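You operate a simulated robot arm through the tools that you are given. There is no shell and no other tool. Be economical: measure what you need, move in short steps, check, and stop when the job is done.

Carry out the task below with a simulated two-armed robot. There is one attempt and no reset: what you move stays moved.

Task
Set the cold well to 6 C, then lift the peas in.
Fine: stand the WAIT card beside them in the well and close the lid.

The check looks at the end state, three seconds after you hand in, the way a careful person would. Anything else that was tipped, shoved, dropped, spilled or broken makes it a failure. Lids that push on must go on centred and level and be pressed home; caps that screw on are set level and turned clockwise until they are tight.

Robot
Two 7-joint arms with two-finger parallel grippers on one trunk, on a base that drives. Base frame: it is fixed to the floor where the robot stands at the start and does not move with it; the origin is under the middle of the robot, x ahead of it, y to its left, z up. Readings come in m, degrees, newtons and seconds.
The left shoulder is at the start at [0.07, 0.163, 1.07], the right one opposite. With the tool pointing down near the work surface each hand reaches from about 0.4 to 0.88 m from the robot's upright axis, wherever it stands, measured 20 degrees to its own side. Places, roughly: cold well dial [0.7, 0, 0.8]; cold well lid [1.1, 0, 0.9]; cold well [1.1, 0, 0.8]; warm well dial [0.7, 0.7, 0.8]; cloth [0.75, 1, 1]; pan [1, 0.5, 0.75]. Payload 3.43 kg a hand.
The tool frame of a hand sits at the grasp point between the pads (the TCP): z along the fingers, y along the line on which they close. The tips reach 0.034 m beyond it. The gripper opens to 0.128 m. The fingers are 0.024 m wide and 0.012 m thick; the gripper's body (0.048 by 0.13 m) begins 0.096 m behind the TCP.
Orientation is told as [roll, pitch, yaw] about the base's x, y, z axes, in that order, counted from this pose: with the fingers straight down and closing along the base's y, the tool's x points along the base's -x, its y along +y and its z along -z.

Tools
- The arms move only by the tool play_rows. It takes "left_targets", "right_targets" or both (then of equal length, played together; a hand with none holds still); each is a list of rows, each an object of numbers (a shift or turn left out is 0, a gripper value left out holds the last): "tx", "ty", "tz": the shift along the tool's x, y, z in m; "wx", "wy", "wz": the turn, a rotation vector about the tool's x, y, z in degrees; "claw": the finger opening in m, from 0 to 0.128. In form: [{"tx": .., "ty": .., "tz": .., "wx": .., "wy": .., "wz": .., "claw": ..}, ...]. A call has 1 to 10 rows; each row shifts and turns the commanded pose from where the row before left it, along the tool's axes as they then stand. Each row takes 0.2 s and may step no farther than 0.05 m and 8.6 degrees from the row before; otherwise, or with a gripper value out of range, the whole call is refused. Where a pose cannot be reached the arm comes as near as it can. A force on the tool above 90 N (or 10 N above the force at the start of the call, whichever is more), or a blocked arm, ends the call early, and 0.2 s more pass. Each finger travels about 0.153 m/s and halts on what it meets, pressing with about 32 N; the grip force reading is that of the motor and also rises with nothing between the fingers. The clock runs only during rows and for 0.2 s after the last one: add rows that do not move to give the fingers time. It gives the time, the measured TCP pose, the force on the tool (base axes), the opening and the grip force at its end, in the units of the frame above (readings bear some noise).
- Cameras (640 x 400 px; columns grow to the right, rows downward): "scene" is now at [0.1453, -0.0045, 1.3221]; the picture's right is [-0.05, -1.00, 0.00], its down [-0.34, 0.02, -0.94] and it looks along [0.94, -0.05, -0.34] (base axes); focal length 214 px, centre (320, 200). "left" rides on the left gripper at [-0.036, 0, -0.098] in its tool frame; the picture's right is [0.00, -1.00, 0.00], its down [0.97, 0.00, -0.24] and it looks along [0.24, 0.00, 0.97] (tool axes); focal length 218 px, centre (320, 200). "right" rides on the right gripper at [-0.036, 0, -0.098] in its tool frame; the picture's right is [0.00, -1.00, 0.00], its down [0.97, 0.00, -0.24] and it looks along [0.24, 0.00, 0.97] (tool axes); focal length 218 px, centre (320, 200). There is no depth. A picture from a camera that has moved, and an enlarged one, comes with that camera's place and axes in the base frame and with its lens.
- get_image(camera): a new picture of that camera. It takes no simulated time.
- raise_lower(by): slides the trunk up (or, below 0, down) by that many m; the arms and the scene camera ride with it, the base frame stays. It gives what a move gives, with no picture.
- roll_base(legs): drives the robot by 1 to 6 legs, each [ahead, left, turn to the left] in m, m and degrees, along the robot's own axes; the way and the turn of a leg run together, so that a leg with both is an arc; at most 1.5 m and 180 degrees a leg. The arms and the cameras ride along, it lands a little off, and it stops where it bumps. It gives what a move gives.
- pan_tilt(pan, tilt): turns the head with the scene camera to pan (to the left, within 86 degrees either way) and tilt (down, from -29 to 69), counted from straight ahead of the robot. It gives what a move gives.
- close_up(camera, box): a new picture of the part [left, top, right, bottom] of that camera's present view, enlarged. It takes no simulated time.
- sign_off(): hands the job in; it is judged then, once.

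Go step by step. Nothing tells you exact positions but the pictures and the camera data: compare them with the known pose of the tool, close in by small moves and look again before you grip or let go. The budget is 120 turns and 88 pictures, counting those below and the enlarged ones. Unless the task says otherwise, let go and move clear before handing in, and close with one line.

The tools are called after ">>>" by a JSON object that holds its "method" and its "body". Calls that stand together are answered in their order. play_rows: Moves the arms, as the interface text tells. Its arguments: {"type":"object","properties":{"left_targets":{"type":"array","items":{"type":"object","properties":{"tx":{"type":"number"},"ty":{"type":"number"},"tz":{"type":"number"},"wx":{"type":"number"},"wy":{"type":"number"},"wz":{"type":"number"},"claw":{"type":"number"}}}},"right_targets":{"type":"array","items":{"type":"object","properties":{"tx":{"type":"number"},"ty":{"type":"number"},"tz":{"type":"number"},"wx":{"type":"number"},"wy":{"type":"number"},"wz":{"type":"number"},"claw":{"type":"number"}}}}},"required":[]} The other tools are called the same way: raise_lower (by) slides the trunk up or down; roll_base (legs) drives the base; pan_tilt (pan, tilt) turns the head that bears the scene camera; get_image (camera) takes a picture; close_up (camera, box) takes an enlarged picture of a part of a camera's view; sign_off () hands the job in.

At the start:

```text
clock: 0.0
left_tool_pos: [0.4985, 0.1543, 1.2418]
left_tcp_rot: [0.0, -0.1, 0.0]
left_wrist_force: [-0.1, 0.9, -0.2]
left_width: 0.1281
left_gripper_force: 0.0
right_tool_pos: [0.4048, -0.1747, 1.2887]
right_tcp_rot: [0.0, 0.0, 0.0]
right_wrist_force: [-0.2, -0.6, -0.5]
right_width: 0.1279
right_gripper_force: 0.0
trunk travel left (down, up): [-0.55, 0.39]
robot x, y, heading: [-0.0012, -0.0027, 0.0]
head pan, tilt: [-2.9, 19.7]
```

scene: 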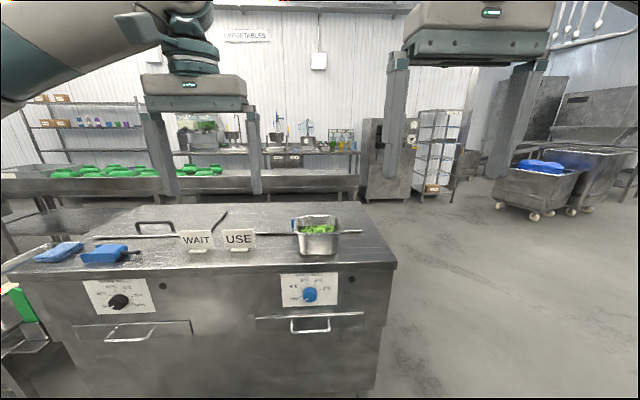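
right: 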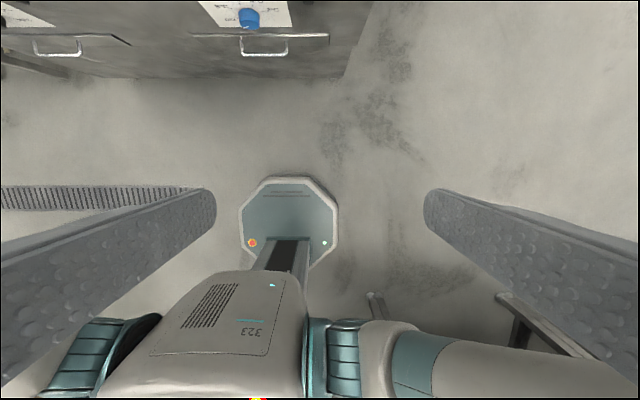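
left: 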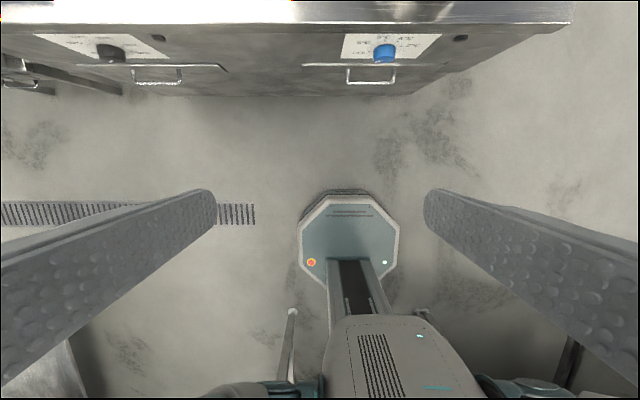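

I see a counter with two wells: a black (warm) dial on the left, a blue (cold) dial on the right, a peas pan, WAIT and USE cards, and cloths. I'll take enlarged looks at the dials and the counter top first.

>>> {"method": "close_up", "body": {"camera": "scene", "box": [260, 260, 360, 322]}}

>>> {"method": "close_up", "body": {"camera": "scene", "box": [20, 190, 404, 280]}}

>>> {"method": "close_up", "body": {"camera": "scene", "box": [70, 265, 190, 340]}}

```text
6.40 times, centred on (310, 291) of scene
camera zoom: at [0.1453, -0.0045, 1.3221], right [-0.05, -1.0, 0.0], down [-0.34, 0.02, -0.94], along [0.94, -0.05, -0.34], focal length 1373 px, centre (384, -382)
```

zoom: 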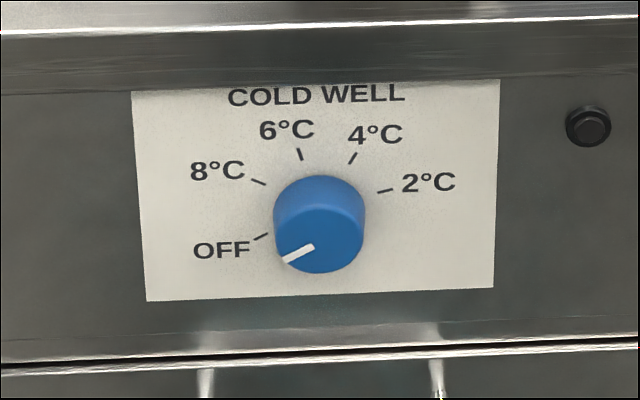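

```text
1.67 times, centred on (212, 235) of scene
camera zoom: at [0.1453, -0.0045, 1.3221], right [-0.05, -1.0, 0.0], down [-0.34, 0.02, -0.94], along [0.94, -0.05, -0.34], focal length 358 px, centre (500, 142)
```

zoom: 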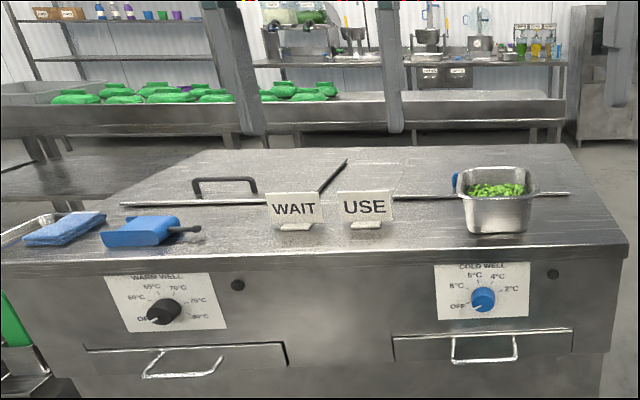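

```text
5.33 times, centred on (130, 302) of scene
camera zoom: at [0.1453, -0.0045, 1.3221], right [-0.05, -1.0, 0.0], down [-0.34, 0.02, -0.94], along [0.94, -0.05, -0.34], focal length 1144 px, centre (1333, -347)
```

zoom: 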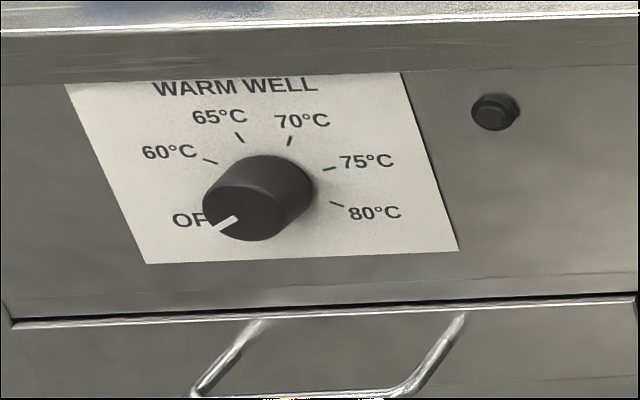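

The cold dial stands at OFF and the 6 C mark is a bit left of the top. The cold well lid lies partly behind the peas, so I raise the trunk and tilt the head for a view from above.

>>> {"method": "raise_lower", "body": {"by": 0.35}}

>>> {"method": "pan_tilt", "body": {"pan": 0, "tilt": 40}}

>>> {"method": "get_image", "body": {"camera": "scene"}}

```text
clock: 3.4
left_tool_pos: [0.499, 0.1531, 1.5916]
left_tcp_rot: [0.0, -0.1, 0.0]
left_wrist_force: [0.2, -0.1, -0.1]
left_width: 0.1281
left_gripper_force: 0.1
right_tool_pos: [0.4042, -0.1754, 1.6394]
right_tcp_rot: [0.0, 0.0, 0.0]
right_wrist_force: [0.0, 1.1, -0.4]
right_width: 0.1279
right_gripper_force: 0.2
trunk travel left (down, up): [-0.9, 0.04]
robot x, y, heading: [0.002, -0.0033, -0.2]
head pan, tilt: [-2.9, 19.7]
```

```text
clock: 4.3
left_tool_pos: [0.4974, 0.1546, 1.5914]
left_tcp_rot: [0.1, 0.0, 0.1]
left_wrist_force: [-0.7, 0.4, -0.8]
left_width: 0.1282
left_gripper_force: 0.1
right_tool_pos: [0.4036, -0.1775, 1.6387]
right_tcp_rot: [0.0, 0.0, 0.0]
right_wrist_force: [-0.2, 0.6, 0.6]
right_width: 0.1277
right_gripper_force: 0.1
trunk travel left (down, up): [-0.9, 0.04]
robot x, y, heading: [-0.0044, -0.0031, -0.1]
head pan, tilt: [0.0, 40.0]
```

```text
81 pictures are left
camera scene: at [0.1375, 0.0003, 1.6402], right [0.0, -1.0, 0.0], down [-0.64, 0.0, -0.77], along [0.77, 0.0, -0.64], focal length 214 px, centre (320, 200)
```

scene: 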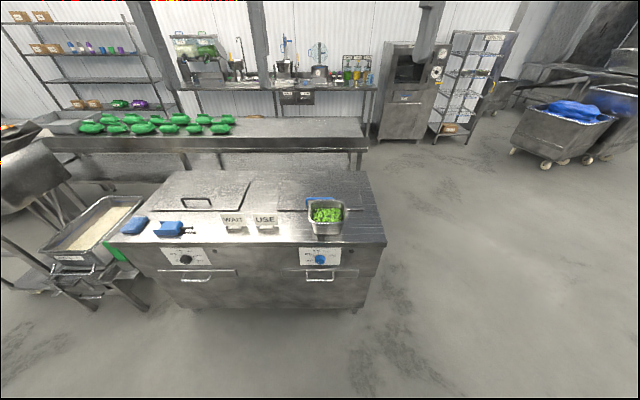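

The view from above is clear. I enlarge the counter.

>>> {"method": "close_up", "body": {"camera": "scene", "box": [230, 160, 390, 260]}}

>>> {"method": "close_up", "body": {"camera": "scene", "box": [110, 160, 270, 260]}}

```text
4.00 times, centred on (310, 210) of scene
camera zoom: at [0.1375, 0.0003, 1.6402], right [0.0, -1.0, 0.0], down [-0.64, 0.0, -0.77], along [0.77, 0.0, -0.64], focal length 858 px, centre (360, 160)
```

zoom: 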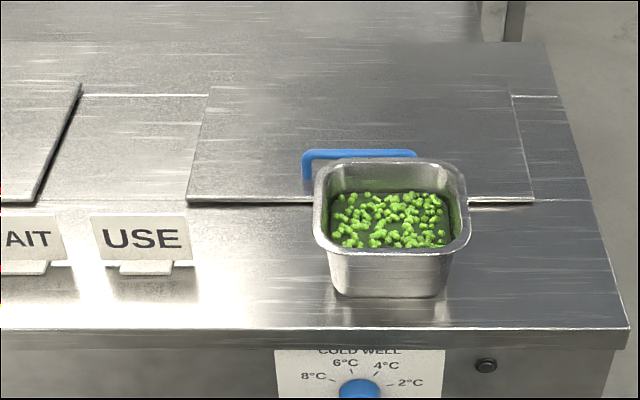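

```text
4.00 times, centred on (190, 210) of scene
camera zoom: at [0.1375, 0.0003, 1.6402], right [0.0, -1.0, 0.0], down [-0.64, 0.0, -0.77], along [0.77, 0.0, -0.64], focal length 858 px, centre (840, 160)
```

zoom: 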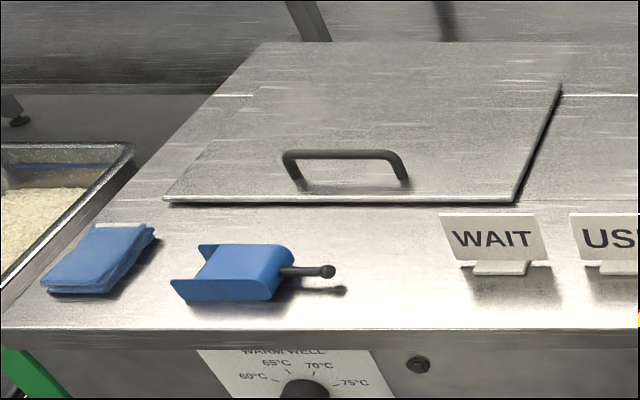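

The cold lid has a blue handle near its front edge (about [1.12, 0, 0.83]), so it is probably hinged at the back. The peas pan is at about [0.97, -0.04], and the dial is at about [0.86, 0, 0.64]. I do the dial first: I lower the trunk and turn the left hand to point forward.

>>> {"method": "raise_lower", "body": {"by": -0.4}}

>>> {"method": "play_rows", "body": {"left_targets": [{"wy": -8.2}, {"wy": -8.2}, {"wy": -8.2}, {"wy": -8.2}, {"wy": -8.2}, {"wy": -8.2}, {"wy": -8.2}, {"wy": -8.2}, {"wy": -8.2}, {"wy": -8.2}]}}

>>> {"method": "play_rows", "body": {"left_targets": [{"wy": -8}, {"tx": 0.05, "ty": -0.02}, {"tx": 0.05, "ty": -0.02}, {"tx": 0.05, "ty": -0.03}, {"tx": 0.05, "ty": -0.03}, {"tx": 0.05, "ty": -0.03}, {"tx": 0.05, "ty": -0.02}, {"tx": 0.05}, {"tx": 0.05}, {"tx": 0.05}]}}

>>> {"method": "get_image", "body": {"camera": "left"}}

```text
clock: 8.1
left_tool_pos: [0.498, 0.1531, 1.1922]
left_tcp_rot: [0.0, 0.0, 0.0]
left_wrist_force: [0.2, 0.9, -0.1]
left_width: 0.128
left_gripper_force: 0.1
right_tool_pos: [0.4043, -0.1767, 1.239]
right_tcp_rot: [0.0, 0.0, 0.0]
right_wrist_force: [-0.5, 0.1, 0.7]
right_width: 0.1281
right_gripper_force: 0.0
trunk travel left (down, up): [-0.5, 0.44]
robot x, y, heading: [-0.0029, -0.0003, 0.2]
head pan, tilt: [0.0, 40.0]
```

```text
clock: 10.3
left_tool_pos: [0.5103, 0.1476, 1.2031]
left_tcp_rot: [-0.1, -81.9, 0.1]
left_wrist_force: [1.0, -0.5, 0.1]
left_width: 0.1282
left_gripper_force: 0.1
left hand out of reach, approached as far as the arm can: row 10
right_tool_pos: [0.4057, -0.1758, 1.2397]
right_tcp_rot: [0.0, 0.0, 0.0]
right_wrist_force: [0.8, 0.3, 0.7]
right_width: 0.128
right_gripper_force: 0.1
trunk travel left (down, up): [-0.5, 0.44]
robot x, y, heading: [0.0005, 0.0037, 0.2]
head pan, tilt: [0.0, 40.0]
```

```text
refused: row 2 steps farther than a row can; nothing moved
```

```text
78 pictures are left
camera left: at [0.4172, 0.1475, 1.2518], right [0.0, -1.0, 0.0], down [-0.37, 0.0, -0.93], along [0.93, 0.0, -0.37], focal length 218 px, centre (320, 200)
```

left: 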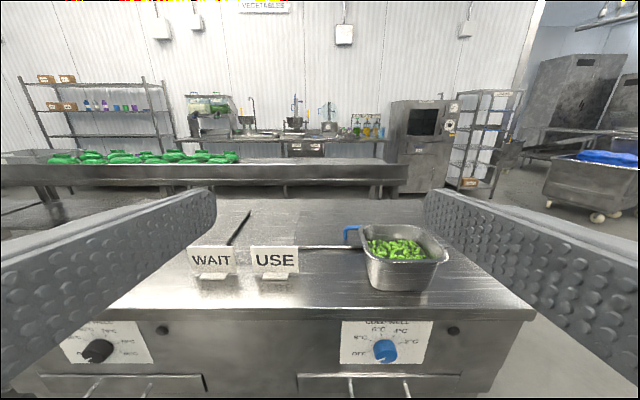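

The hand now faces forward. I lower it step by step toward the dial height and move it across to the dial's y.

>>> {"method": "play_rows", "body": {"left_targets": [{"tx": 0.045, "ty": -0.015, "wy": -4}, {"tx": 0.045, "ty": -0.015, "wy": -4}, {"tx": 0.045, "ty": -0.015}, {"tx": 0.045, "ty": -0.015}, {"tx": 0.045, "ty": -0.015}, {"tx": 0.045, "ty": -0.015}, {"tx": 0.045, "ty": -0.015}, {"tx": 0.045, "ty": -0.015}, {"tx": 0.045, "ty": -0.015}, {"tx": 0.045, "ty": -0.015}]}}

>>> {"method": "get_image", "body": {"camera": "left"}}

```text
clock: 12.5
left_tool_pos: [0.5651, -0.045, 0.7995]
left_tcp_rot: [4.2, -89.8, -4.0]
left_wrist_force: [-0.6, 0.1, -0.8]
left_width: 0.1282
left_gripper_force: 0.0
left hand out of reach, approached as far as the arm can: row 1, 2, 3, 10
right_tool_pos: [0.4057, -0.176, 1.2385]
right_tcp_rot: [0.0, 0.1, -0.1]
right_wrist_force: [1.6, 0.0, 0.1]
right_width: 0.128
right_gripper_force: 0.1
trunk travel left (down, up): [-0.5, 0.44]
robot x, y, heading: [0.0047, -0.0003, 0.0]
head pan, tilt: [0.0, 40.0]
```

```text
77 pictures are left
camera left: at [0.4676, -0.0442, 0.8348], right [0.0, -1.0, 0.0], down [-0.25, 0.0, -0.97], along [0.97, 0.0, -0.25], focal length 218 px, centre (320, 200)
```

left: 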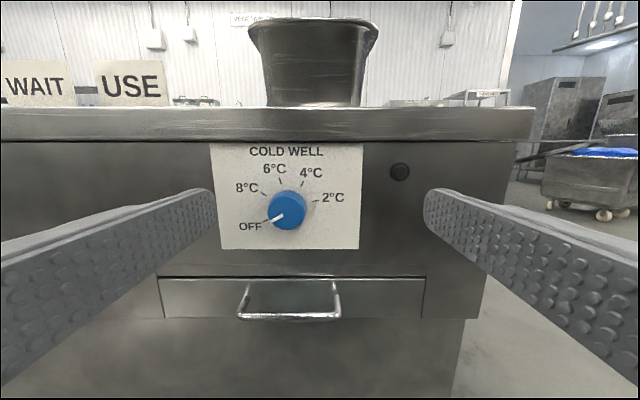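

Using two views, the dial comes out at about [0.735, 0.0, 0.75], and the counter top is really at about z = 0.875. I zoom in on the dial to read its angles.

>>> {"method": "close_up", "body": {"camera": "left", "box": [207, 140, 367, 240]}}

```text
4.00 times, centred on (287, 190) of left
camera zoom: at [0.4676, -0.0442, 0.8348], right [0.0, -1.0, 0.0], down [-0.25, 0.0, -0.97], along [0.97, 0.0, -0.25], focal length 873 px, centre (452, 240)
```

zoom: 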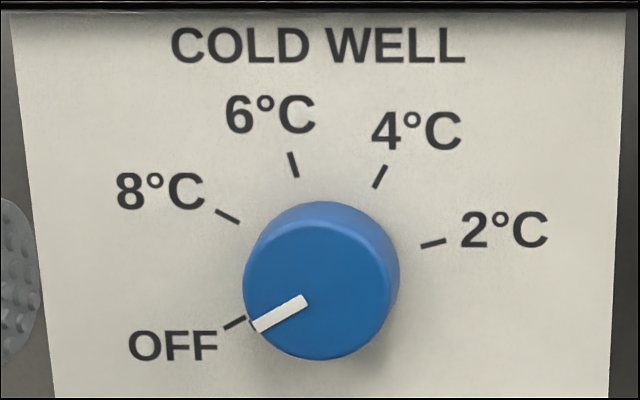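

The pointer is at about -118° and the 6 C tick at about -17°, so I need roughly 100° clockwise. I line the hand up with the knob, pre-turn it 50° anticlockwise and check before approaching.

>>> {"method": "play_rows", "body": {"left_targets": [{"tx": 0.024, "ty": 0.021}, {"tx": 0.024, "ty": 0.021}, {"wz": -8.4}, {"wz": -8.4}, {"wz": -8.4}, {"wz": -8.4}, {"wz": -8.4}, {"wz": -8.0}, {"claw": 0.09}, {"tz": 0.04}]}}

>>> {"method": "get_image", "body": {"camera": "left"}}

```text
clock: 14.7
left_tool_pos: [0.6579, -0.0264, 0.7699]
left_tcp_rot: [-90.2, -39.9, 90.2]
left_wrist_force: [0.0, -0.2, 0.0]
left_width: 0.0904
left_gripper_force: 0.0
left hand out of reach, approached as far as the arm can: row 1, 2, 5, 6
right_tool_pos: [0.4048, -0.1744, 1.238]
right_tcp_rot: [-0.1, -0.1, 0.0]
right_wrist_force: [-0.6, 0.2, -0.6]
right_width: 0.128
right_gripper_force: 0.1
trunk travel left (down, up): [-0.5, 0.44]
robot x, y, heading: [-0.0002, -0.0038, -0.0]
head pan, tilt: [0.0, 40.0]
```

```text
75 pictures are left
camera left: at [0.5607, 0.0006, 0.7927], right [0.0, -0.64, 0.77], down [-0.24, -0.74, -0.62], along [0.97, -0.18, -0.15], focal length 218 px, centre (320, 200)
```

left: 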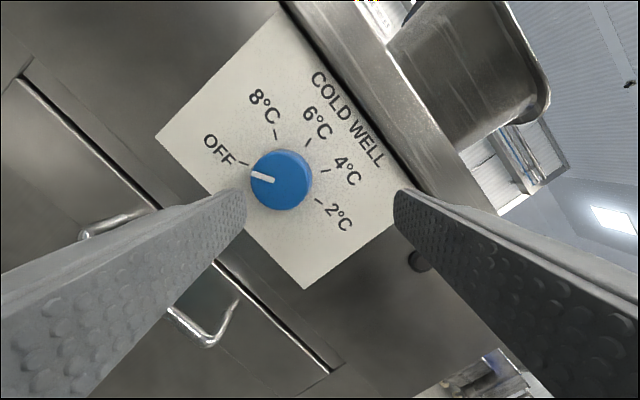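

The knob axis is confirmed at about y = 0.001, z = 0.751. I shift the hand onto it, advance and close.

>>> {"method": "play_rows", "body": {"left_targets": [{"tx": -0.009, "ty": 0.032}, {"tz": 0.02}, {"tz": 0.015}, {}]}}

>>> {"method": "get_image", "body": {"camera": "left"}}

```text
clock: 15.7
left_tool_pos: [0.6927, 0.0002, 0.751]
left_tcp_rot: [-90.0, -40.1, 90.0]
left_wrist_force: [0.0, -0.2, 0.3]
left_width: 0.0901
left_gripper_force: 0.0
right_tool_pos: [0.4053, -0.1761, 1.2391]
right_tcp_rot: [0.0, 0.1, 0.1]
right_wrist_force: [0.1, 0.0, -0.4]
right_width: 0.1279
right_gripper_force: 0.0
trunk travel left (down, up): [-0.5, 0.44]
robot x, y, heading: [-0.0018, -0.0038, -0.0]
head pan, tilt: [0.0, 40.0]
```

```text
74 pictures are left
camera left: at [0.5949, 0.0278, 0.7735], right [0.0, -0.64, 0.77], down [-0.24, -0.74, -0.62], along [0.97, -0.18, -0.15], focal length 218 px, centre (320, 200)
```

left: 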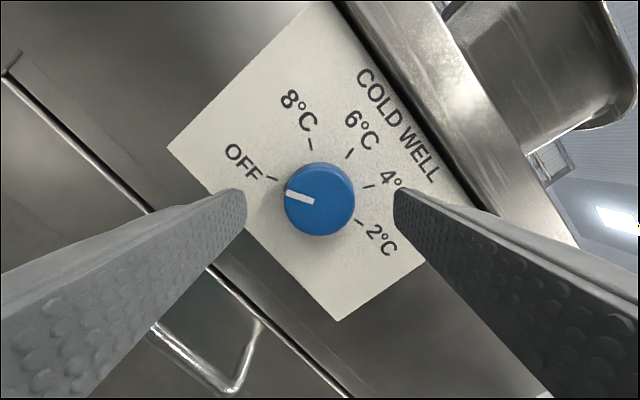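

The knob is centred between the fingers. I advance 2 cm and close on it.

>>> {"method": "play_rows", "body": {"left_targets": [{"tz": 0.01}, {"tz": 0.01}, {"claw": 0.03}, {}, {}]}}

>>> {"method": "get_image", "body": {"camera": "left"}}

```text
clock: 16.9
left_tool_pos: [0.7121, -0.0001, 0.7502]
left_tcp_rot: [-90.0, -39.9, 90.1]
left_wrist_force: [-0.1, 0.5, -0.9]
left_width: 0.0488
left_gripper_force: 44.9
right_tool_pos: [0.4056, -0.1755, 1.2404]
right_tcp_rot: [-0.1, 0.0, -0.1]
right_wrist_force: [0.3, 0.2, 0.1]
right_width: 0.1279
right_gripper_force: 0.1
trunk travel left (down, up): [-0.5, 0.44]
robot x, y, heading: [-0.0001, 0.0017, 0.1]
head pan, tilt: [0.0, 40.0]
```

```text
73 pictures are left
camera left: at [0.6143, 0.0273, 0.7727], right [0.0, -0.64, 0.77], down [-0.24, -0.74, -0.62], along [0.97, -0.18, -0.15], focal length 218 px, centre (320, 200)
```

left: 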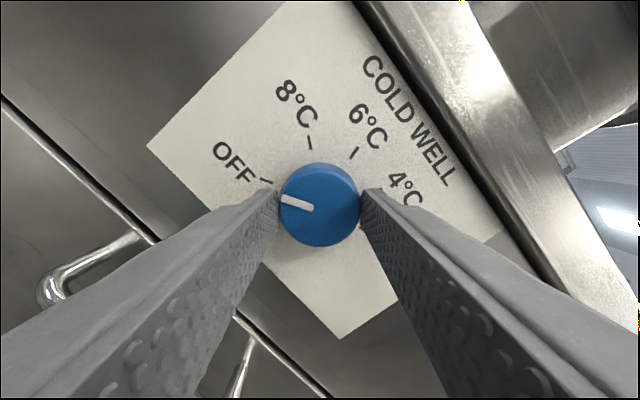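

The knob is gripped at 4.9 cm. I turn it 80° clockwise, then look.

>>> {"method": "play_rows", "body": {"left_targets": [{"wz": 8}, {"wz": 8}, {"wz": 8}, {"wz": 8}, {"wz": 8}, {"wz": 8}, {"wz": 8}, {"wz": 8}, {"wz": 8}, {"wz": 8}]}}

>>> {"method": "get_image", "body": {"camera": "left"}}

```text
clock: 19.1
left_tool_pos: [0.7113, 0.0002, 0.7499]
left_tcp_rot: [89.9, -59.9, -89.9]
left_wrist_force: [-7.6, 1.5, -7.2]
left_width: 0.0486
left_gripper_force: 44.5
right_tool_pos: [0.4034, -0.1751, 1.2395]
right_tcp_rot: [0.0, 0.1, 0.0]
right_wrist_force: [0.4, -0.9, 0.6]
right_width: 0.1279
right_gripper_force: 0.1
trunk travel left (down, up): [-0.5, 0.44]
robot x, y, heading: [0.0021, 0.0001, -0.2]
head pan, tilt: [0.0, 40.0]
```

```text
72 pictures are left
camera left: at [0.6142, -0.0183, 0.7808], right [0.0, -0.86, -0.5], down [-0.24, 0.49, -0.84], along [0.97, 0.12, -0.21], focal length 218 px, centre (320, 200)
```

left: 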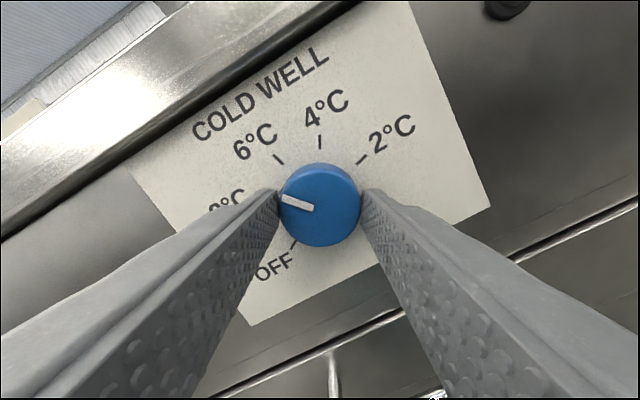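

The pointer is now about 20-25° short of 6 C. I turn 21° more and look.

>>> {"method": "play_rows", "body": {"left_targets": [{"wz": 7}, {"wz": 7}, {"wz": 7}, {}]}}

>>> {"method": "close_up", "body": {"camera": "left", "box": [220, 100, 420, 260]}}

```text
clock: 20.1
left_tool_pos: [0.7115, 0.0004, 0.7498]
left_tcp_rot: [89.9, -38.8, -90.0]
left_wrist_force: [-1.2, 0.9, -4.7]
left_width: 0.0488
left_gripper_force: 45.4
right_tool_pos: [0.4053, -0.1762, 1.2386]
right_tcp_rot: [0.0, 0.0, 0.1]
right_wrist_force: [-0.3, 0.6, -0.6]
right_width: 0.1279
right_gripper_force: 0.0
trunk travel left (down, up): [-0.5, 0.44]
robot x, y, heading: [0.0002, 0.0031, 0.2]
head pan, tilt: [0.0, 40.0]
```

```text
2.50 times, centred on (320, 180) of left
camera zoom: at [0.6142, -0.0282, 0.7723], right [0.0, -0.63, -0.78], down [-0.24, 0.76, -0.61], along [0.97, 0.19, -0.15], focal length 546 px, centre (320, 250)
```

zoom: 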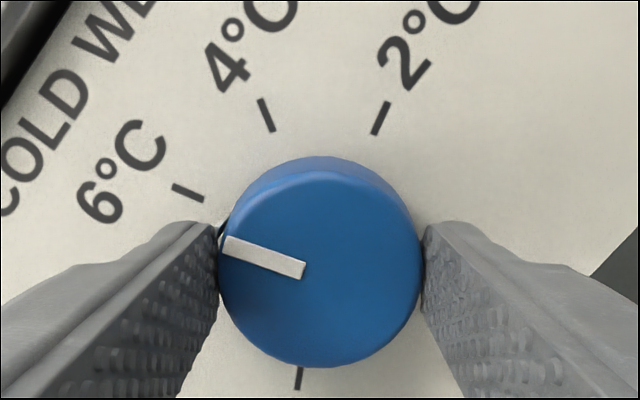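

The pointer is within about 3-4° of the 6 C tick's direction. I nudge it 3°, release, back off and turn the hand upright for a straight view.

>>> {"method": "play_rows", "body": {"left_targets": [{"wz": 3}, {}, {"claw": 0.09}, {}, {"tz": -0.04}, {"tz": -0.04}]}}

>>> {"method": "play_rows", "body": {"left_targets": [{"wz": -8.4}, {"wz": -8.4}, {"wz": -8.4}, {"wz": -8.4}, {"wz": -8.4}, {"wz": -8.4}, {"wz": -4}]}}

>>> {"method": "close_up", "body": {"camera": "left", "box": [220, 100, 420, 260]}}

```text
clock: 21.5
left_tool_pos: [0.632, -0.0013, 0.7484]
left_tcp_rot: [90.1, -36.0, -90.0]
left_wrist_force: [-0.8, -0.6, 0.0]
left_width: 0.09
left_gripper_force: 0.1
right_tool_pos: [0.4041, -0.1764, 1.2401]
right_tcp_rot: [0.0, 0.0, 0.0]
right_wrist_force: [-0.5, 0.4, -0.2]
right_width: 0.128
right_gripper_force: 0.1
trunk travel left (down, up): [-0.5, 0.44]
robot x, y, heading: [-0.0011, 0.0033, 0.1]
head pan, tilt: [0.0, 40.0]
```

```text
clock: 22.6
left_tool_pos: [0.6374, 0.0516, 0.7227]
left_tcp_rot: [92.2, -63.4, -91.9]
left_wrist_force: [-0.7, 0.1, 0.1]
left_width: 0.0901
left_gripper_force: 0.0
right_tool_pos: [0.4042, -0.1763, 1.2404]
right_tcp_rot: [0.0, 0.0, 0.0]
right_wrist_force: [0.2, 0.6, -0.5]
right_width: 0.1279
right_gripper_force: 0.1
trunk travel left (down, up): [-0.5, 0.44]
robot x, y, heading: [0.0012, 0.0018, 0.1]
head pan, tilt: [0.0, 40.0]
stopped in row 5 (left hand): the arm was blocked; the commanded pose is now the measured one
```

```text
2.50 times, centred on (320, 180) of left
camera zoom: at [0.5394, 0.0353, 0.7524], right [0.01, -0.89, -0.45], down [-0.23, 0.43, -0.87], along [0.97, 0.11, -0.2], focal length 546 px, centre (320, 250)
```

zoom: 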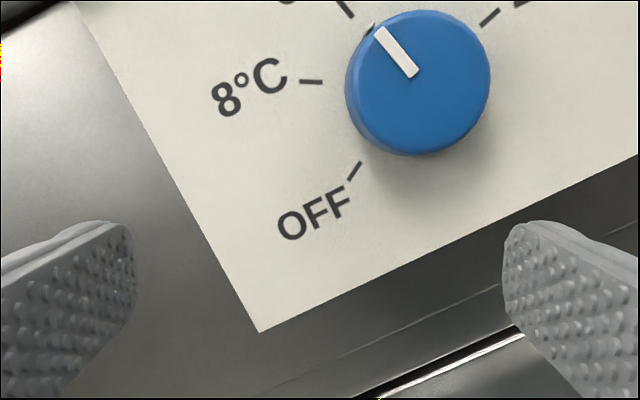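

The arm jammed while untwisting and sits a little aside; nothing appears to have been hit. I look at the dial from where the camera is now, and at the scene.

>>> {"method": "close_up", "body": {"camera": "left", "box": [240, 20, 440, 180]}}

>>> {"method": "get_image", "body": {"camera": "scene"}}

```text
2.50 times, centred on (340, 100) of left
camera zoom: at [0.5394, 0.0353, 0.7524], right [0.01, -0.89, -0.45], down [-0.23, 0.43, -0.87], along [0.97, 0.11, -0.2], focal length 546 px, centre (270, 450)
```

zoom: 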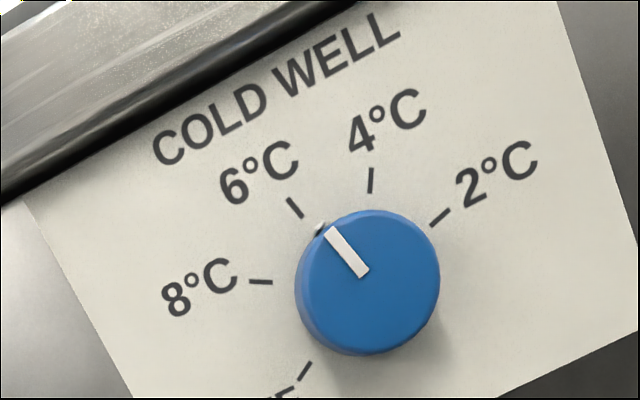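

```text
68 pictures are left
camera scene: at [0.1373, 0.0005, 1.2401], right [0.0, -1.0, 0.0], down [-0.64, 0.0, -0.77], along [0.77, 0.0, -0.64], focal length 214 px, centre (320, 200)
```

scene: 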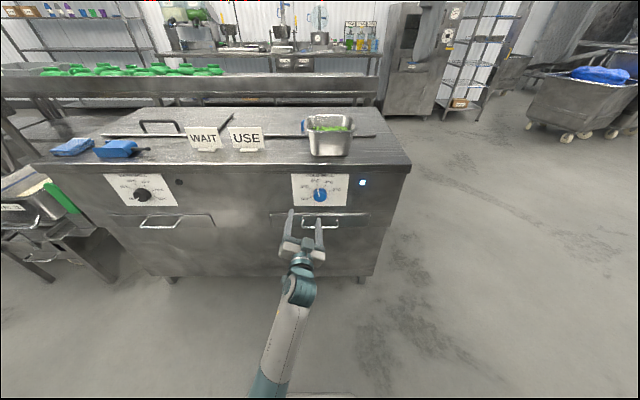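

The pointer is parallel to the 6 C tick and the cold well's light has come on, so the dial is set. I back the left hand off and raise it.

>>> {"method": "play_rows", "body": {"left_targets": [{"tz": -0.04}, {"tz": -0.04}, {"tz": -0.03}, {"tx": -0.044, "ty": 0.022}, {"tx": -0.044, "ty": 0.022}, {"tx": -0.044, "ty": 0.022}, {"tx": -0.044, "ty": 0.022}, {"wz": -8}, {"wz": -8}, {"wz": -8}]}}

```text
clock: 24.0
left_tool_pos: [0.5192, 0.0674, 0.8042]
left_tcp_rot: [90.0, -54.8, -91.6]
left_wrist_force: [-0.1, 0.6, -0.2]
left_width: 0.0901
left_gripper_force: 0.0
right_tool_pos: [0.4045, -0.1766, 1.2393]
right_tcp_rot: [0.0, -0.1, 0.1]
right_wrist_force: [0.1, -0.9, -0.5]
right_width: 0.1279
right_gripper_force: 0.1
trunk travel left (down, up): [-0.5, 0.44]
robot x, y, heading: [0.0012, -0.0015, -0.0]
head pan, tilt: [0.0, 40.0]
stopped in row 6 (left hand): the arm was blocked; the commanded pose is now the measured one
```

The arm blocks again, likely at a joint limit. I tip the hand back toward pointing down while moving it left to free it.

>>> {"method": "play_rows", "body": {"left_targets": [{"wx": 4.6, "wy": 6.6, "tx": 0.011, "ty": 0.016}, {"wx": 4.6, "wy": 6.6, "tx": 0.011, "ty": 0.016}, {"wx": 4.6, "wy": 6.6, "tx": 0.011, "ty": 0.016}, {"wx": 4.6, "wy": 6.6, "tx": 0.011, "ty": 0.016}, {"wx": 4.6, "wy": 6.6, "tx": 0.011, "ty": 0.016}]}}

```text
clock: 25.2
left_tool_pos: [0.545, 0.1645, 0.784]
left_tcp_rot: [35.5, -36.3, -49.1]
left_wrist_force: [0.3, 0.3, -0.1]
left_width: 0.0901
left_gripper_force: 0.1
left hand out of reach, approached as far as the arm can: row 2, 3, 4
right_tool_pos: [0.4041, -0.177, 1.2396]
right_tcp_rot: [0.0, 0.1, 0.0]
right_wrist_force: [0.0, -0.3, -0.1]
right_width: 0.1277
right_gripper_force: 0.1
trunk travel left (down, up): [-0.5, 0.44]
robot x, y, heading: [0.003, -0.0038, 0.0]
head pan, tilt: [0.0, 40.0]
```

It's free again. I rotate the left hand to point straight down, then lift it.

>>> {"method": "play_rows", "body": {"left_targets": [{"wx": 2.1, "wy": 5.86, "wz": -4.35}, {"wx": 2.1, "wy": 5.86, "wz": -4.35}, {"wx": 2.1, "wy": 5.86, "wz": -4.35}, {"wx": 2.1, "wy": 5.86, "wz": -4.35}, {"wx": 2.1, "wy": 5.86, "wz": -4.35}, {"wx": 2.1, "wy": 5.86, "wz": -4.35}, {"wx": 2.1, "wy": 5.86, "wz": -4.35}, {"wx": 2.1, "wy": 5.86, "wz": -4.35}, {"tz": -0.05}, {"tz": -0.05}]}}

```text
clock: 25.7
left_tool_pos: [0.5539, 0.2348, 0.7755]
left_tcp_rot: [35.7, -27.8, -39.6]
left_wrist_force: [-0.9, -0.1, 1.0]
left_width: 0.0898
left_gripper_force: 0.2
left hand out of reach, approached as far as the arm can: row 2
right_tool_pos: [0.4056, -0.1759, 1.2381]
right_tcp_rot: [0.0, -0.1, 0.0]
right_wrist_force: [0.6, 0.4, 0.0]
right_width: 0.1278
right_gripper_force: 0.0
trunk travel left (down, up): [-0.5, 0.44]
robot x, y, heading: [-0.0035, -0.0011, -0.2]
head pan, tilt: [0.0, 40.0]
stopped in row 2 (left hand): the arm was blocked; the commanded pose is now the measured one
```

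I retreat along the tool axis (up and back) to give the arm room.

>>> {"method": "play_rows", "body": {"left_targets": [{"tz": -0.03, "ty": 0.01}, {"tz": -0.03, "ty": 0.01}, {"tz": -0.03, "ty": 0.01}, {"tz": -0.03, "ty": 0.01}, {"tz": -0.03, "ty": 0.01}, {"tz": -0.03, "ty": 0.01}]}}

>>> {"method": "get_image", "body": {"camera": "scene"}}

```text
clock: 26.2
left_tool_pos: [0.5296, 0.3053, 0.8128]
left_tcp_rot: [44.1, -21.8, -38.6]
left_wrist_force: [-0.7, 0.6, 0.9]
left_width: 0.0899
left_gripper_force: 0.2
left hand out of reach, approached as far as the arm can: row 2
right_tool_pos: [0.4051, -0.1755, 1.2383]
right_tcp_rot: [-0.1, 0.0, 0.0]
right_wrist_force: [-0.4, -1.3, 0.4]
right_width: 0.1279
right_gripper_force: 0.0
trunk travel left (down, up): [-0.5, 0.44]
robot x, y, heading: [0.0003, -0.0006, 0.1]
head pan, tilt: [0.0, 40.0]
stopped in row 2 (left hand): the arm was blocked; the commanded pose is now the measured one
```

```text
67 pictures are left
camera scene: at [0.137, 0.0002, 1.2401], right [0.0, -1.0, 0.0], down [-0.64, 0.0, -0.77], along [0.77, 0.0, -0.64], focal length 214 px, centre (320, 200)
```

scene: 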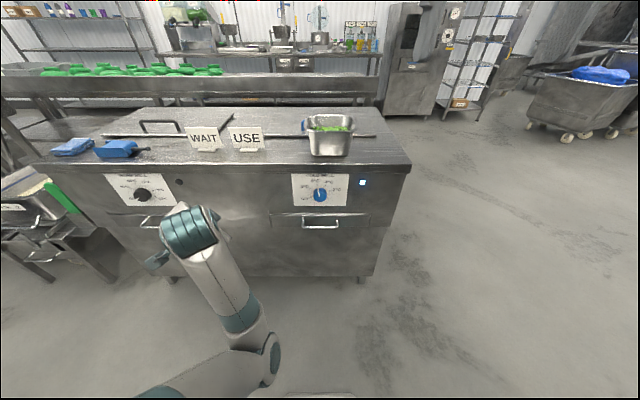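

The left elbow is folded inward. I move the hand straight up in world terms to unfold it.

>>> {"method": "play_rows", "body": {"left_targets": [{"tx": -0.0148, "ty": 0.0258, "tz": -0.0266}, {"tx": -0.0148, "ty": 0.0258, "tz": -0.0266}, {"tx": -0.0148, "ty": 0.0258, "tz": -0.0266}, {"tx": -0.0148, "ty": 0.0258, "tz": -0.0266}, {"tx": -0.0148, "ty": 0.0258, "tz": -0.0266}]}}

```text
clock: 27.4
left_tool_pos: [0.5839, 0.3357, 0.9722]
left_tcp_rot: [44.3, -21.8, -38.5]
left_wrist_force: [0.9, -0.1, -0.6]
left_width: 0.0901
left_gripper_force: 0.0
left hand out of reach, approached as far as the arm can: row 1, 2, 3, 4, 5
right_tool_pos: [0.4036, -0.1763, 1.2401]
right_tcp_rot: [0.1, -0.1, 0.1]
right_wrist_force: [-0.5, 0.1, -0.3]
right_width: 0.1282
right_gripper_force: 0.1
trunk travel left (down, up): [-0.5, 0.44]
robot x, y, heading: [-0.001, 0.0011, -0.2]
head pan, tilt: [0.0, 40.0]
```

Upward works. I continue up.

>>> {"method": "play_rows", "body": {"left_targets": [{"tx": -0.0148, "ty": 0.0258, "tz": -0.0266}, {"tx": -0.0148, "ty": 0.0258, "tz": -0.0266}, {"tx": -0.0148, "ty": 0.0258, "tz": -0.0266}, {"tx": -0.0148, "ty": 0.0258, "tz": -0.0266}, {"tx": -0.0148, "ty": 0.0258, "tz": -0.0266}, {"tx": -0.0148, "ty": 0.0258, "tz": -0.0266}]}}

```text
clock: 28.8
left_tool_pos: [0.6013, 0.3527, 1.2084]
left_tcp_rot: [44.1, -21.9, -38.6]
left_wrist_force: [-0.2, -0.5, -0.6]
left_width: 0.09
left_gripper_force: 0.0
left hand out of reach, approached as far as the arm can: row 1, 2, 3
right_tool_pos: [0.4039, -0.1756, 1.2404]
right_tcp_rot: [0.1, -0.1, 0.0]
right_wrist_force: [0.5, 0.0, 0.0]
right_width: 0.1281
right_gripper_force: 0.1
trunk travel left (down, up): [-0.5, 0.44]
robot x, y, heading: [-0.0033, 0.0035, 0.4]
head pan, tilt: [0.0, 40.0]
```

Now I turn it to point straight down.

>>> {"method": "play_rows", "body": {"left_targets": [{"wx": 4.94, "wy": 4.89, "wz": -3.99}, {"wx": 4.94, "wy": 4.89, "wz": -3.99}, {"wx": 4.94, "wy": 4.89, "wz": -3.99}, {"wx": 4.94, "wy": 4.89, "wz": -3.99}, {"wx": 4.94, "wy": 4.89, "wz": -3.99}, {"wx": 4.94, "wy": 4.89, "wz": -3.99}, {"wx": 4.94, "wy": 4.89, "wz": -3.99}, {"claw": 0.12}]}}

>>> {"method": "get_image", "body": {"camera": "scene"}}

```text
clock: 30.6
left_tool_pos: [0.6096, 0.3615, 1.2107]
left_tcp_rot: [-0.1, 0.0, 0.1]
left_wrist_force: [0.0, -0.5, -0.5]
left_width: 0.1201
left_gripper_force: 0.1
left hand out of reach, approached as far as the arm can: row 1, 2
right_tool_pos: [0.4048, -0.1762, 1.2384]
right_tcp_rot: [0.1, 0.0, -0.1]
right_wrist_force: [-0.7, 0.2, -0.2]
right_width: 0.128
right_gripper_force: 0.0
trunk travel left (down, up): [-0.5, 0.44]
robot x, y, heading: [0.0033, -0.0014, 0.0]
head pan, tilt: [0.0, 40.0]
```

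```text
66 pictures are left
camera scene: at [0.1374, -0.0007, 1.2401], right [0.0, -1.0, 0.0], down [-0.64, 0.0, -0.77], along [0.77, 0.0, -0.64], focal length 214 px, centre (320, 200)
```

scene: 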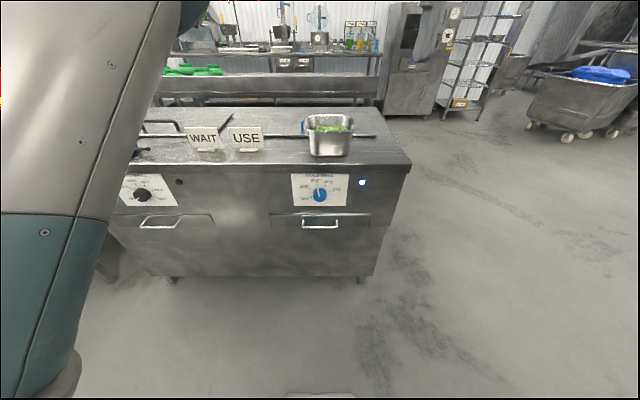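

The left hand is back pointing down and all is in order; the cold well light is on. I drive 0.33 m ahead for reach, raise the trunk and look down into the scene.

>>> {"method": "roll_base", "body": {"legs": [[0.33, 0, 0]]}}

>>> {"method": "raise_lower", "body": {"by": 0.3}}

>>> {"method": "pan_tilt", "body": {"pan": 0, "tilt": 48}}

>>> {"method": "get_image", "body": {"camera": "scene"}}

```text
clock: 32.8
left_tool_pos: [0.9411, 0.3569, 1.2092]
left_tcp_rot: [-0.1, 0.0, -0.5]
left_wrist_force: [0.3, -0.4, 0.1]
left_width: 0.1202
left_gripper_force: 0.1
right_tool_pos: [0.7325, -0.1814, 1.2395]
right_tcp_rot: [-0.1, 0.0, -0.5]
right_wrist_force: [-0.9, -0.7, 0.0]
right_width: 0.128
right_gripper_force: 0.0
trunk travel left (down, up): [-0.5, 0.44]
robot x, y, heading: [0.3289, -0.0037, -0.5]
head pan, tilt: [0.0, 40.0]
```

```text
clock: 35.8
left_tool_pos: [0.9413, 0.3554, 1.5095]
left_tcp_rot: [-0.1, 0.0, -0.6]
left_wrist_force: [-0.2, 0.0, -0.2]
left_width: 0.1202
left_gripper_force: 0.2
right_tool_pos: [0.7327, -0.1803, 1.5396]
right_tcp_rot: [0.1, 0.0, -0.5]
right_wrist_force: [0.4, 0.2, 1.1]
right_width: 0.1282
right_gripper_force: 0.0
trunk travel left (down, up): [-0.8, 0.14]
robot x, y, heading: [0.3236, -0.0029, -0.5]
head pan, tilt: [0.0, 40.0]
```

```text
clock: 36.5
left_tool_pos: [0.9415, 0.3573, 1.5092]
left_tcp_rot: [-0.1, 0.1, -0.6]
left_wrist_force: [0.1, -0.1, 0.4]
left_width: 0.12
left_gripper_force: 0.1
right_tool_pos: [0.7329, -0.1805, 1.5393]
right_tcp_rot: [-0.1, 0.0, -0.5]
right_wrist_force: [-0.2, -0.3, -0.6]
right_width: 0.1282
right_gripper_force: 0.1
trunk travel left (down, up): [-0.8, 0.14]
robot x, y, heading: [0.3319, -0.0016, -0.6]
head pan, tilt: [0.0, 48.0]
```

```text
65 pictures are left
camera scene: at [0.4608, -0.0022, 1.5287], right [-0.01, -1.0, 0.0], down [-0.74, 0.01, -0.67], along [0.67, -0.01, -0.74], focal length 214 px, centre (320, 200)
```

scene: 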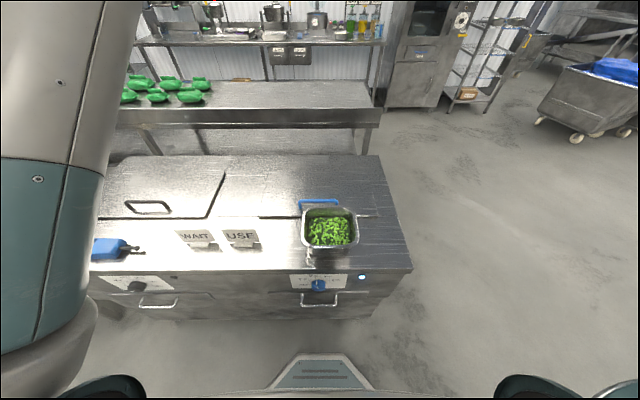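

>>> {"method": "close_up", "body": {"camera": "scene", "box": [220, 145, 420, 275]}}

>>> {"method": "get_image", "body": {"camera": "right"}}

>>> {"method": "get_image", "body": {"camera": "left"}}

```text
3.08 times, centred on (320, 210) of scene
camera zoom: at [0.4608, -0.0022, 1.5287], right [-0.01, -1.0, 0.0], down [-0.74, 0.01, -0.67], along [0.67, -0.01, -0.74], focal length 660 px, centre (320, 169)
```

zoom: 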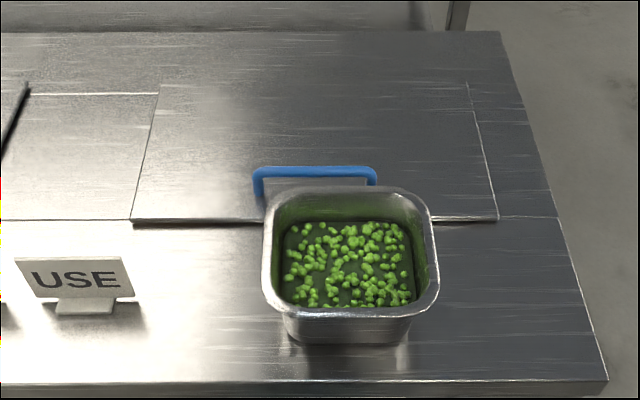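

```text
63 pictures are left
camera right: at [0.7684, -0.1801, 1.6376], right [-0.01, -1.0, 0.0], down [-0.97, 0.01, 0.24], along [-0.24, 0.0, -0.97], focal length 218 px, centre (320, 200)
```

right: 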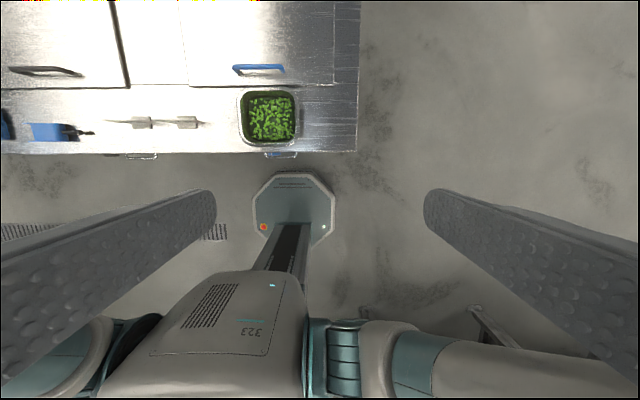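

```text
62 pictures are left
camera left: at [0.9771, 0.3559, 1.6067], right [-0.01, -1.0, 0.0], down [-0.97, 0.01, 0.24], along [-0.24, 0.0, -0.97], focal length 218 px, centre (320, 200)
```

left: 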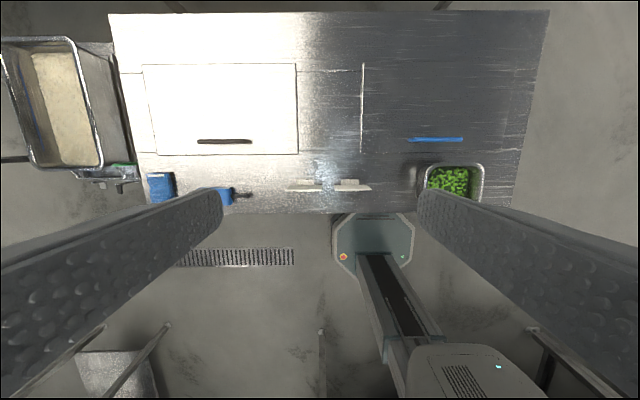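

From the pictures I place these: the lid spans x 0.955-1.21 and y ±0.225, its handle bar is at x≈0.997, y -0.075..0.08, z≈0.93, and the pan rim is centred at (0.862, -0.04), z≈0.97. I lower the trunk a little, yaw the left hand 90° and bring it above the handle's left part.

>>> {"method": "raise_lower", "body": {"by": -0.15}}

>>> {"method": "play_rows", "body": {"left_targets": [{"wz": -8.5}, {"wz": -8.5}, {"wz": -8.5}, {"wz": -8.5}, {"wz": -8.5}, {"wz": -8.5}, {"wz": -8.5}, {"wz": -8.5}, {"wz": -8.5}, {"wz": -8.5}]}}

```text
clock: 38.2
left_tool_pos: [0.9407, 0.3562, 1.3589]
left_tcp_rot: [-0.1, -0.1, -0.5]
left_wrist_force: [-0.3, -0.8, -0.5]
left_width: 0.1202
left_gripper_force: 0.0
right_tool_pos: [0.7335, -0.1804, 1.3903]
right_tcp_rot: [0.1, 0.1, -0.4]
right_wrist_force: [0.1, -0.5, -0.2]
right_width: 0.1282
right_gripper_force: 0.1
trunk travel left (down, up): [-0.65, 0.29]
robot x, y, heading: [0.334, -0.001, -0.5]
head pan, tilt: [0.0, 48.0]
```

```text
clock: 40.4
left_tool_pos: [0.9419, 0.356, 1.3581]
left_tcp_rot: [-0.1, 0.1, 84.6]
left_wrist_force: [-0.3, -0.2, -0.2]
left_width: 0.1202
left_gripper_force: 0.1
right_tool_pos: [0.7317, -0.1819, 1.3897]
right_tcp_rot: [0.0, 0.0, -0.4]
right_wrist_force: [0.3, -0.5, 0.8]
right_width: 0.1282
right_gripper_force: 0.0
trunk travel left (down, up): [-0.65, 0.29]
robot x, y, heading: [0.3278, -0.0035, -0.4]
head pan, tilt: [0.0, 48.0]
```

>>> {"method": "play_rows", "body": {"left_targets": [{"wz": -5.4}, {"tx": 0.038, "ty": -0.007, "tz": 0.03}, {"tx": 0.038, "ty": -0.007, "tz": 0.03}, {"tx": 0.038, "ty": -0.007, "tz": 0.03}, {"tx": 0.038, "ty": -0.007, "tz": 0.03}, {"tx": 0.038, "ty": -0.007, "tz": 0.03}, {"tx": 0.038, "ty": -0.007, "tz": 0.03}, {"tx": 0.038, "ty": -0.007, "tz": 0.03}, {"tx": 0.038, "ty": -0.007, "tz": 0.03, "claw": 0.06}]}}

>>> {"method": "get_image", "body": {"camera": "left"}}

>>> {"method": "get_image", "body": {"camera": "scene"}}

```text
clock: 41.4
left_tool_pos: [0.97, 0.3265, 1.1774]
left_tcp_rot: [10.5, -6.1, 97.0]
left_wrist_force: [1.1, -0.4, -0.7]
left_width: 0.1201
left_gripper_force: 0.0
right_tool_pos: [0.7375, -0.1797, 1.3882]
right_tcp_rot: [0.0, 0.2, -0.4]
right_wrist_force: [-0.1, -0.9, -0.1]
right_width: 0.1281
right_gripper_force: 0.0
trunk travel left (down, up): [-0.65, 0.29]
robot x, y, heading: [0.3305, 0.0003, -0.5]
head pan, tilt: [0.0, 48.0]
stopped in row 4 (left hand): the arm was blocked; the commanded pose is now the measured one
```

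```text
61 pictures are left
camera left: at [0.9842, 0.3532, 1.2769], right [0.97, 0.14, -0.18], down [0.16, -0.98, 0.13], along [-0.16, -0.16, -0.97], focal length 218 px, centre (320, 200)
```

left: 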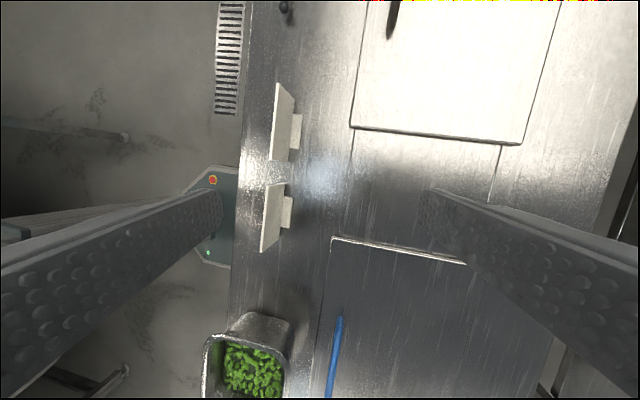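

```text
60 pictures are left
camera scene: at [0.4658, -0.0017, 1.3781], right [-0.01, -1.0, 0.0], down [-0.75, 0.01, -0.67], along [0.67, 0.0, -0.75], focal length 214 px, centre (320, 200)
```

scene: 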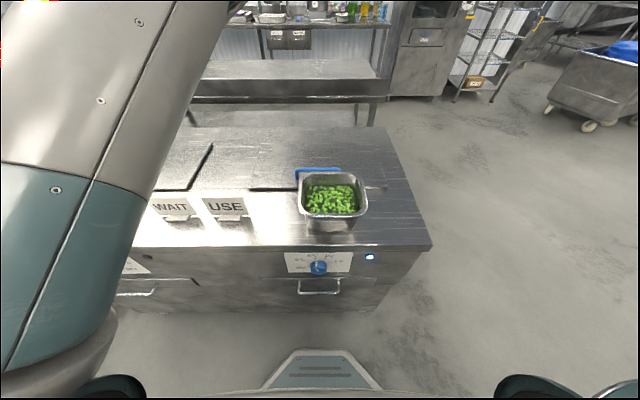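

The left arm is blocked with this yaw. I lift it, undo the yaw and try the opposite yaw direction while high up.

>>> {"method": "play_rows", "body": {"left_targets": [{"tz": -0.04}, {"tz": -0.04}, {"tz": -0.03, "wz": 8.5}, {"wz": 8.5, "wx": -1.5}, {"wz": 8.5, "wx": -1.5}, {"wz": 8.5, "wx": -1.5}, {"wz": 8.5}, {"wz": 8.5}, {"wz": 8.5}, {"wz": 8.5}]}}

```text
clock: 43.6
left_tool_pos: [0.9874, 0.3146, 1.2875]
left_tcp_rot: [12.7, 10.5, 30.6]
left_wrist_force: [-0.6, -0.3, 0.0]
left_width: 0.1201
left_gripper_force: 0.2
right_tool_pos: [0.7326, -0.1814, 1.3892]
right_tcp_rot: [0.0, 0.0, -0.4]
right_wrist_force: [0.9, -0.1, -1.3]
right_width: 0.128
right_gripper_force: 0.0
trunk travel left (down, up): [-0.65, 0.29]
robot x, y, heading: [0.3309, -0.0006, -0.6]
head pan, tilt: [0.0, 48.0]
```

>>> {"method": "play_rows", "body": {"left_targets": [{"wx": 2.4, "wy": -3.4, "wz": 7.3}, {"wx": 2.4, "wy": -3.4, "wz": 7.3}, {"wx": 2.4, "wy": -3.4, "wz": 7.3}, {"wx": 2.4, "wy": -3.4, "wz": 7.3}, {"ty": -0.04}, {"ty": -0.04}, {"ty": -0.04}, {"ty": -0.04}]}}

>>> {"method": "play_rows", "body": {"left_targets": [{"wz": 8.5}, {"wz": 8.5}, {"wz": 8.5}, {"wz": 8.5}, {"wz": 8.5}, {"wz": 8.5}, {"wz": 8.5}, {"wz": 8.5}, {"wz": 8.5}, {"wz": 8.5}]}}

>>> {"method": "get_image", "body": {"camera": "scene"}}

```text
clock: 45.1
left_tool_pos: [1.0036, 0.2465, 1.1525]
left_tcp_rot: [1.6, 12.9, 3.2]
left_wrist_force: [0.8, 0.4, -0.2]
left_width: 0.1201
left_gripper_force: 0.1
right_tool_pos: [0.7399, -0.1847, 1.3867]
right_tcp_rot: [0.1, 0.3, -0.5]
right_wrist_force: [1.3, -0.2, -0.2]
right_width: 0.1279
right_gripper_force: 0.0
trunk travel left (down, up): [-0.65, 0.29]
robot x, y, heading: [0.3314, 0.0009, -0.5]
head pan, tilt: [0.0, 48.0]
stopped in row 7 (left hand): the arm was blocked; the commanded pose is now the measured one
```

```text
clock: 47.3
left_tool_pos: [0.9956, 0.2535, 1.1552]
left_tcp_rot: [-12.4, 2.2, -82.2]
left_wrist_force: [0.5, 0.7, 0.0]
left_width: 0.1201
left_gripper_force: 0.1
right_tool_pos: [0.7303, -0.1811, 1.39]
right_tcp_rot: [0.0, -0.2, -0.4]
right_wrist_force: [0.3, -0.5, 0.2]
right_width: 0.1281
right_gripper_force: 0.1
trunk travel left (down, up): [-0.65, 0.29]
robot x, y, heading: [0.3243, 0.001, -0.6]
head pan, tilt: [0.0, 48.0]
```

```text
59 pictures are left
camera scene: at [0.4602, -0.0022, 1.3787], right [-0.01, -1.0, 0.0], down [-0.74, 0.01, -0.67], along [0.67, -0.01, -0.74], focal length 214 px, centre (320, 200)
```

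scene: 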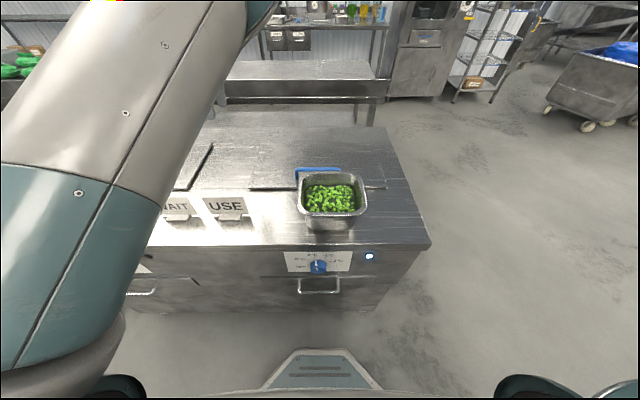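

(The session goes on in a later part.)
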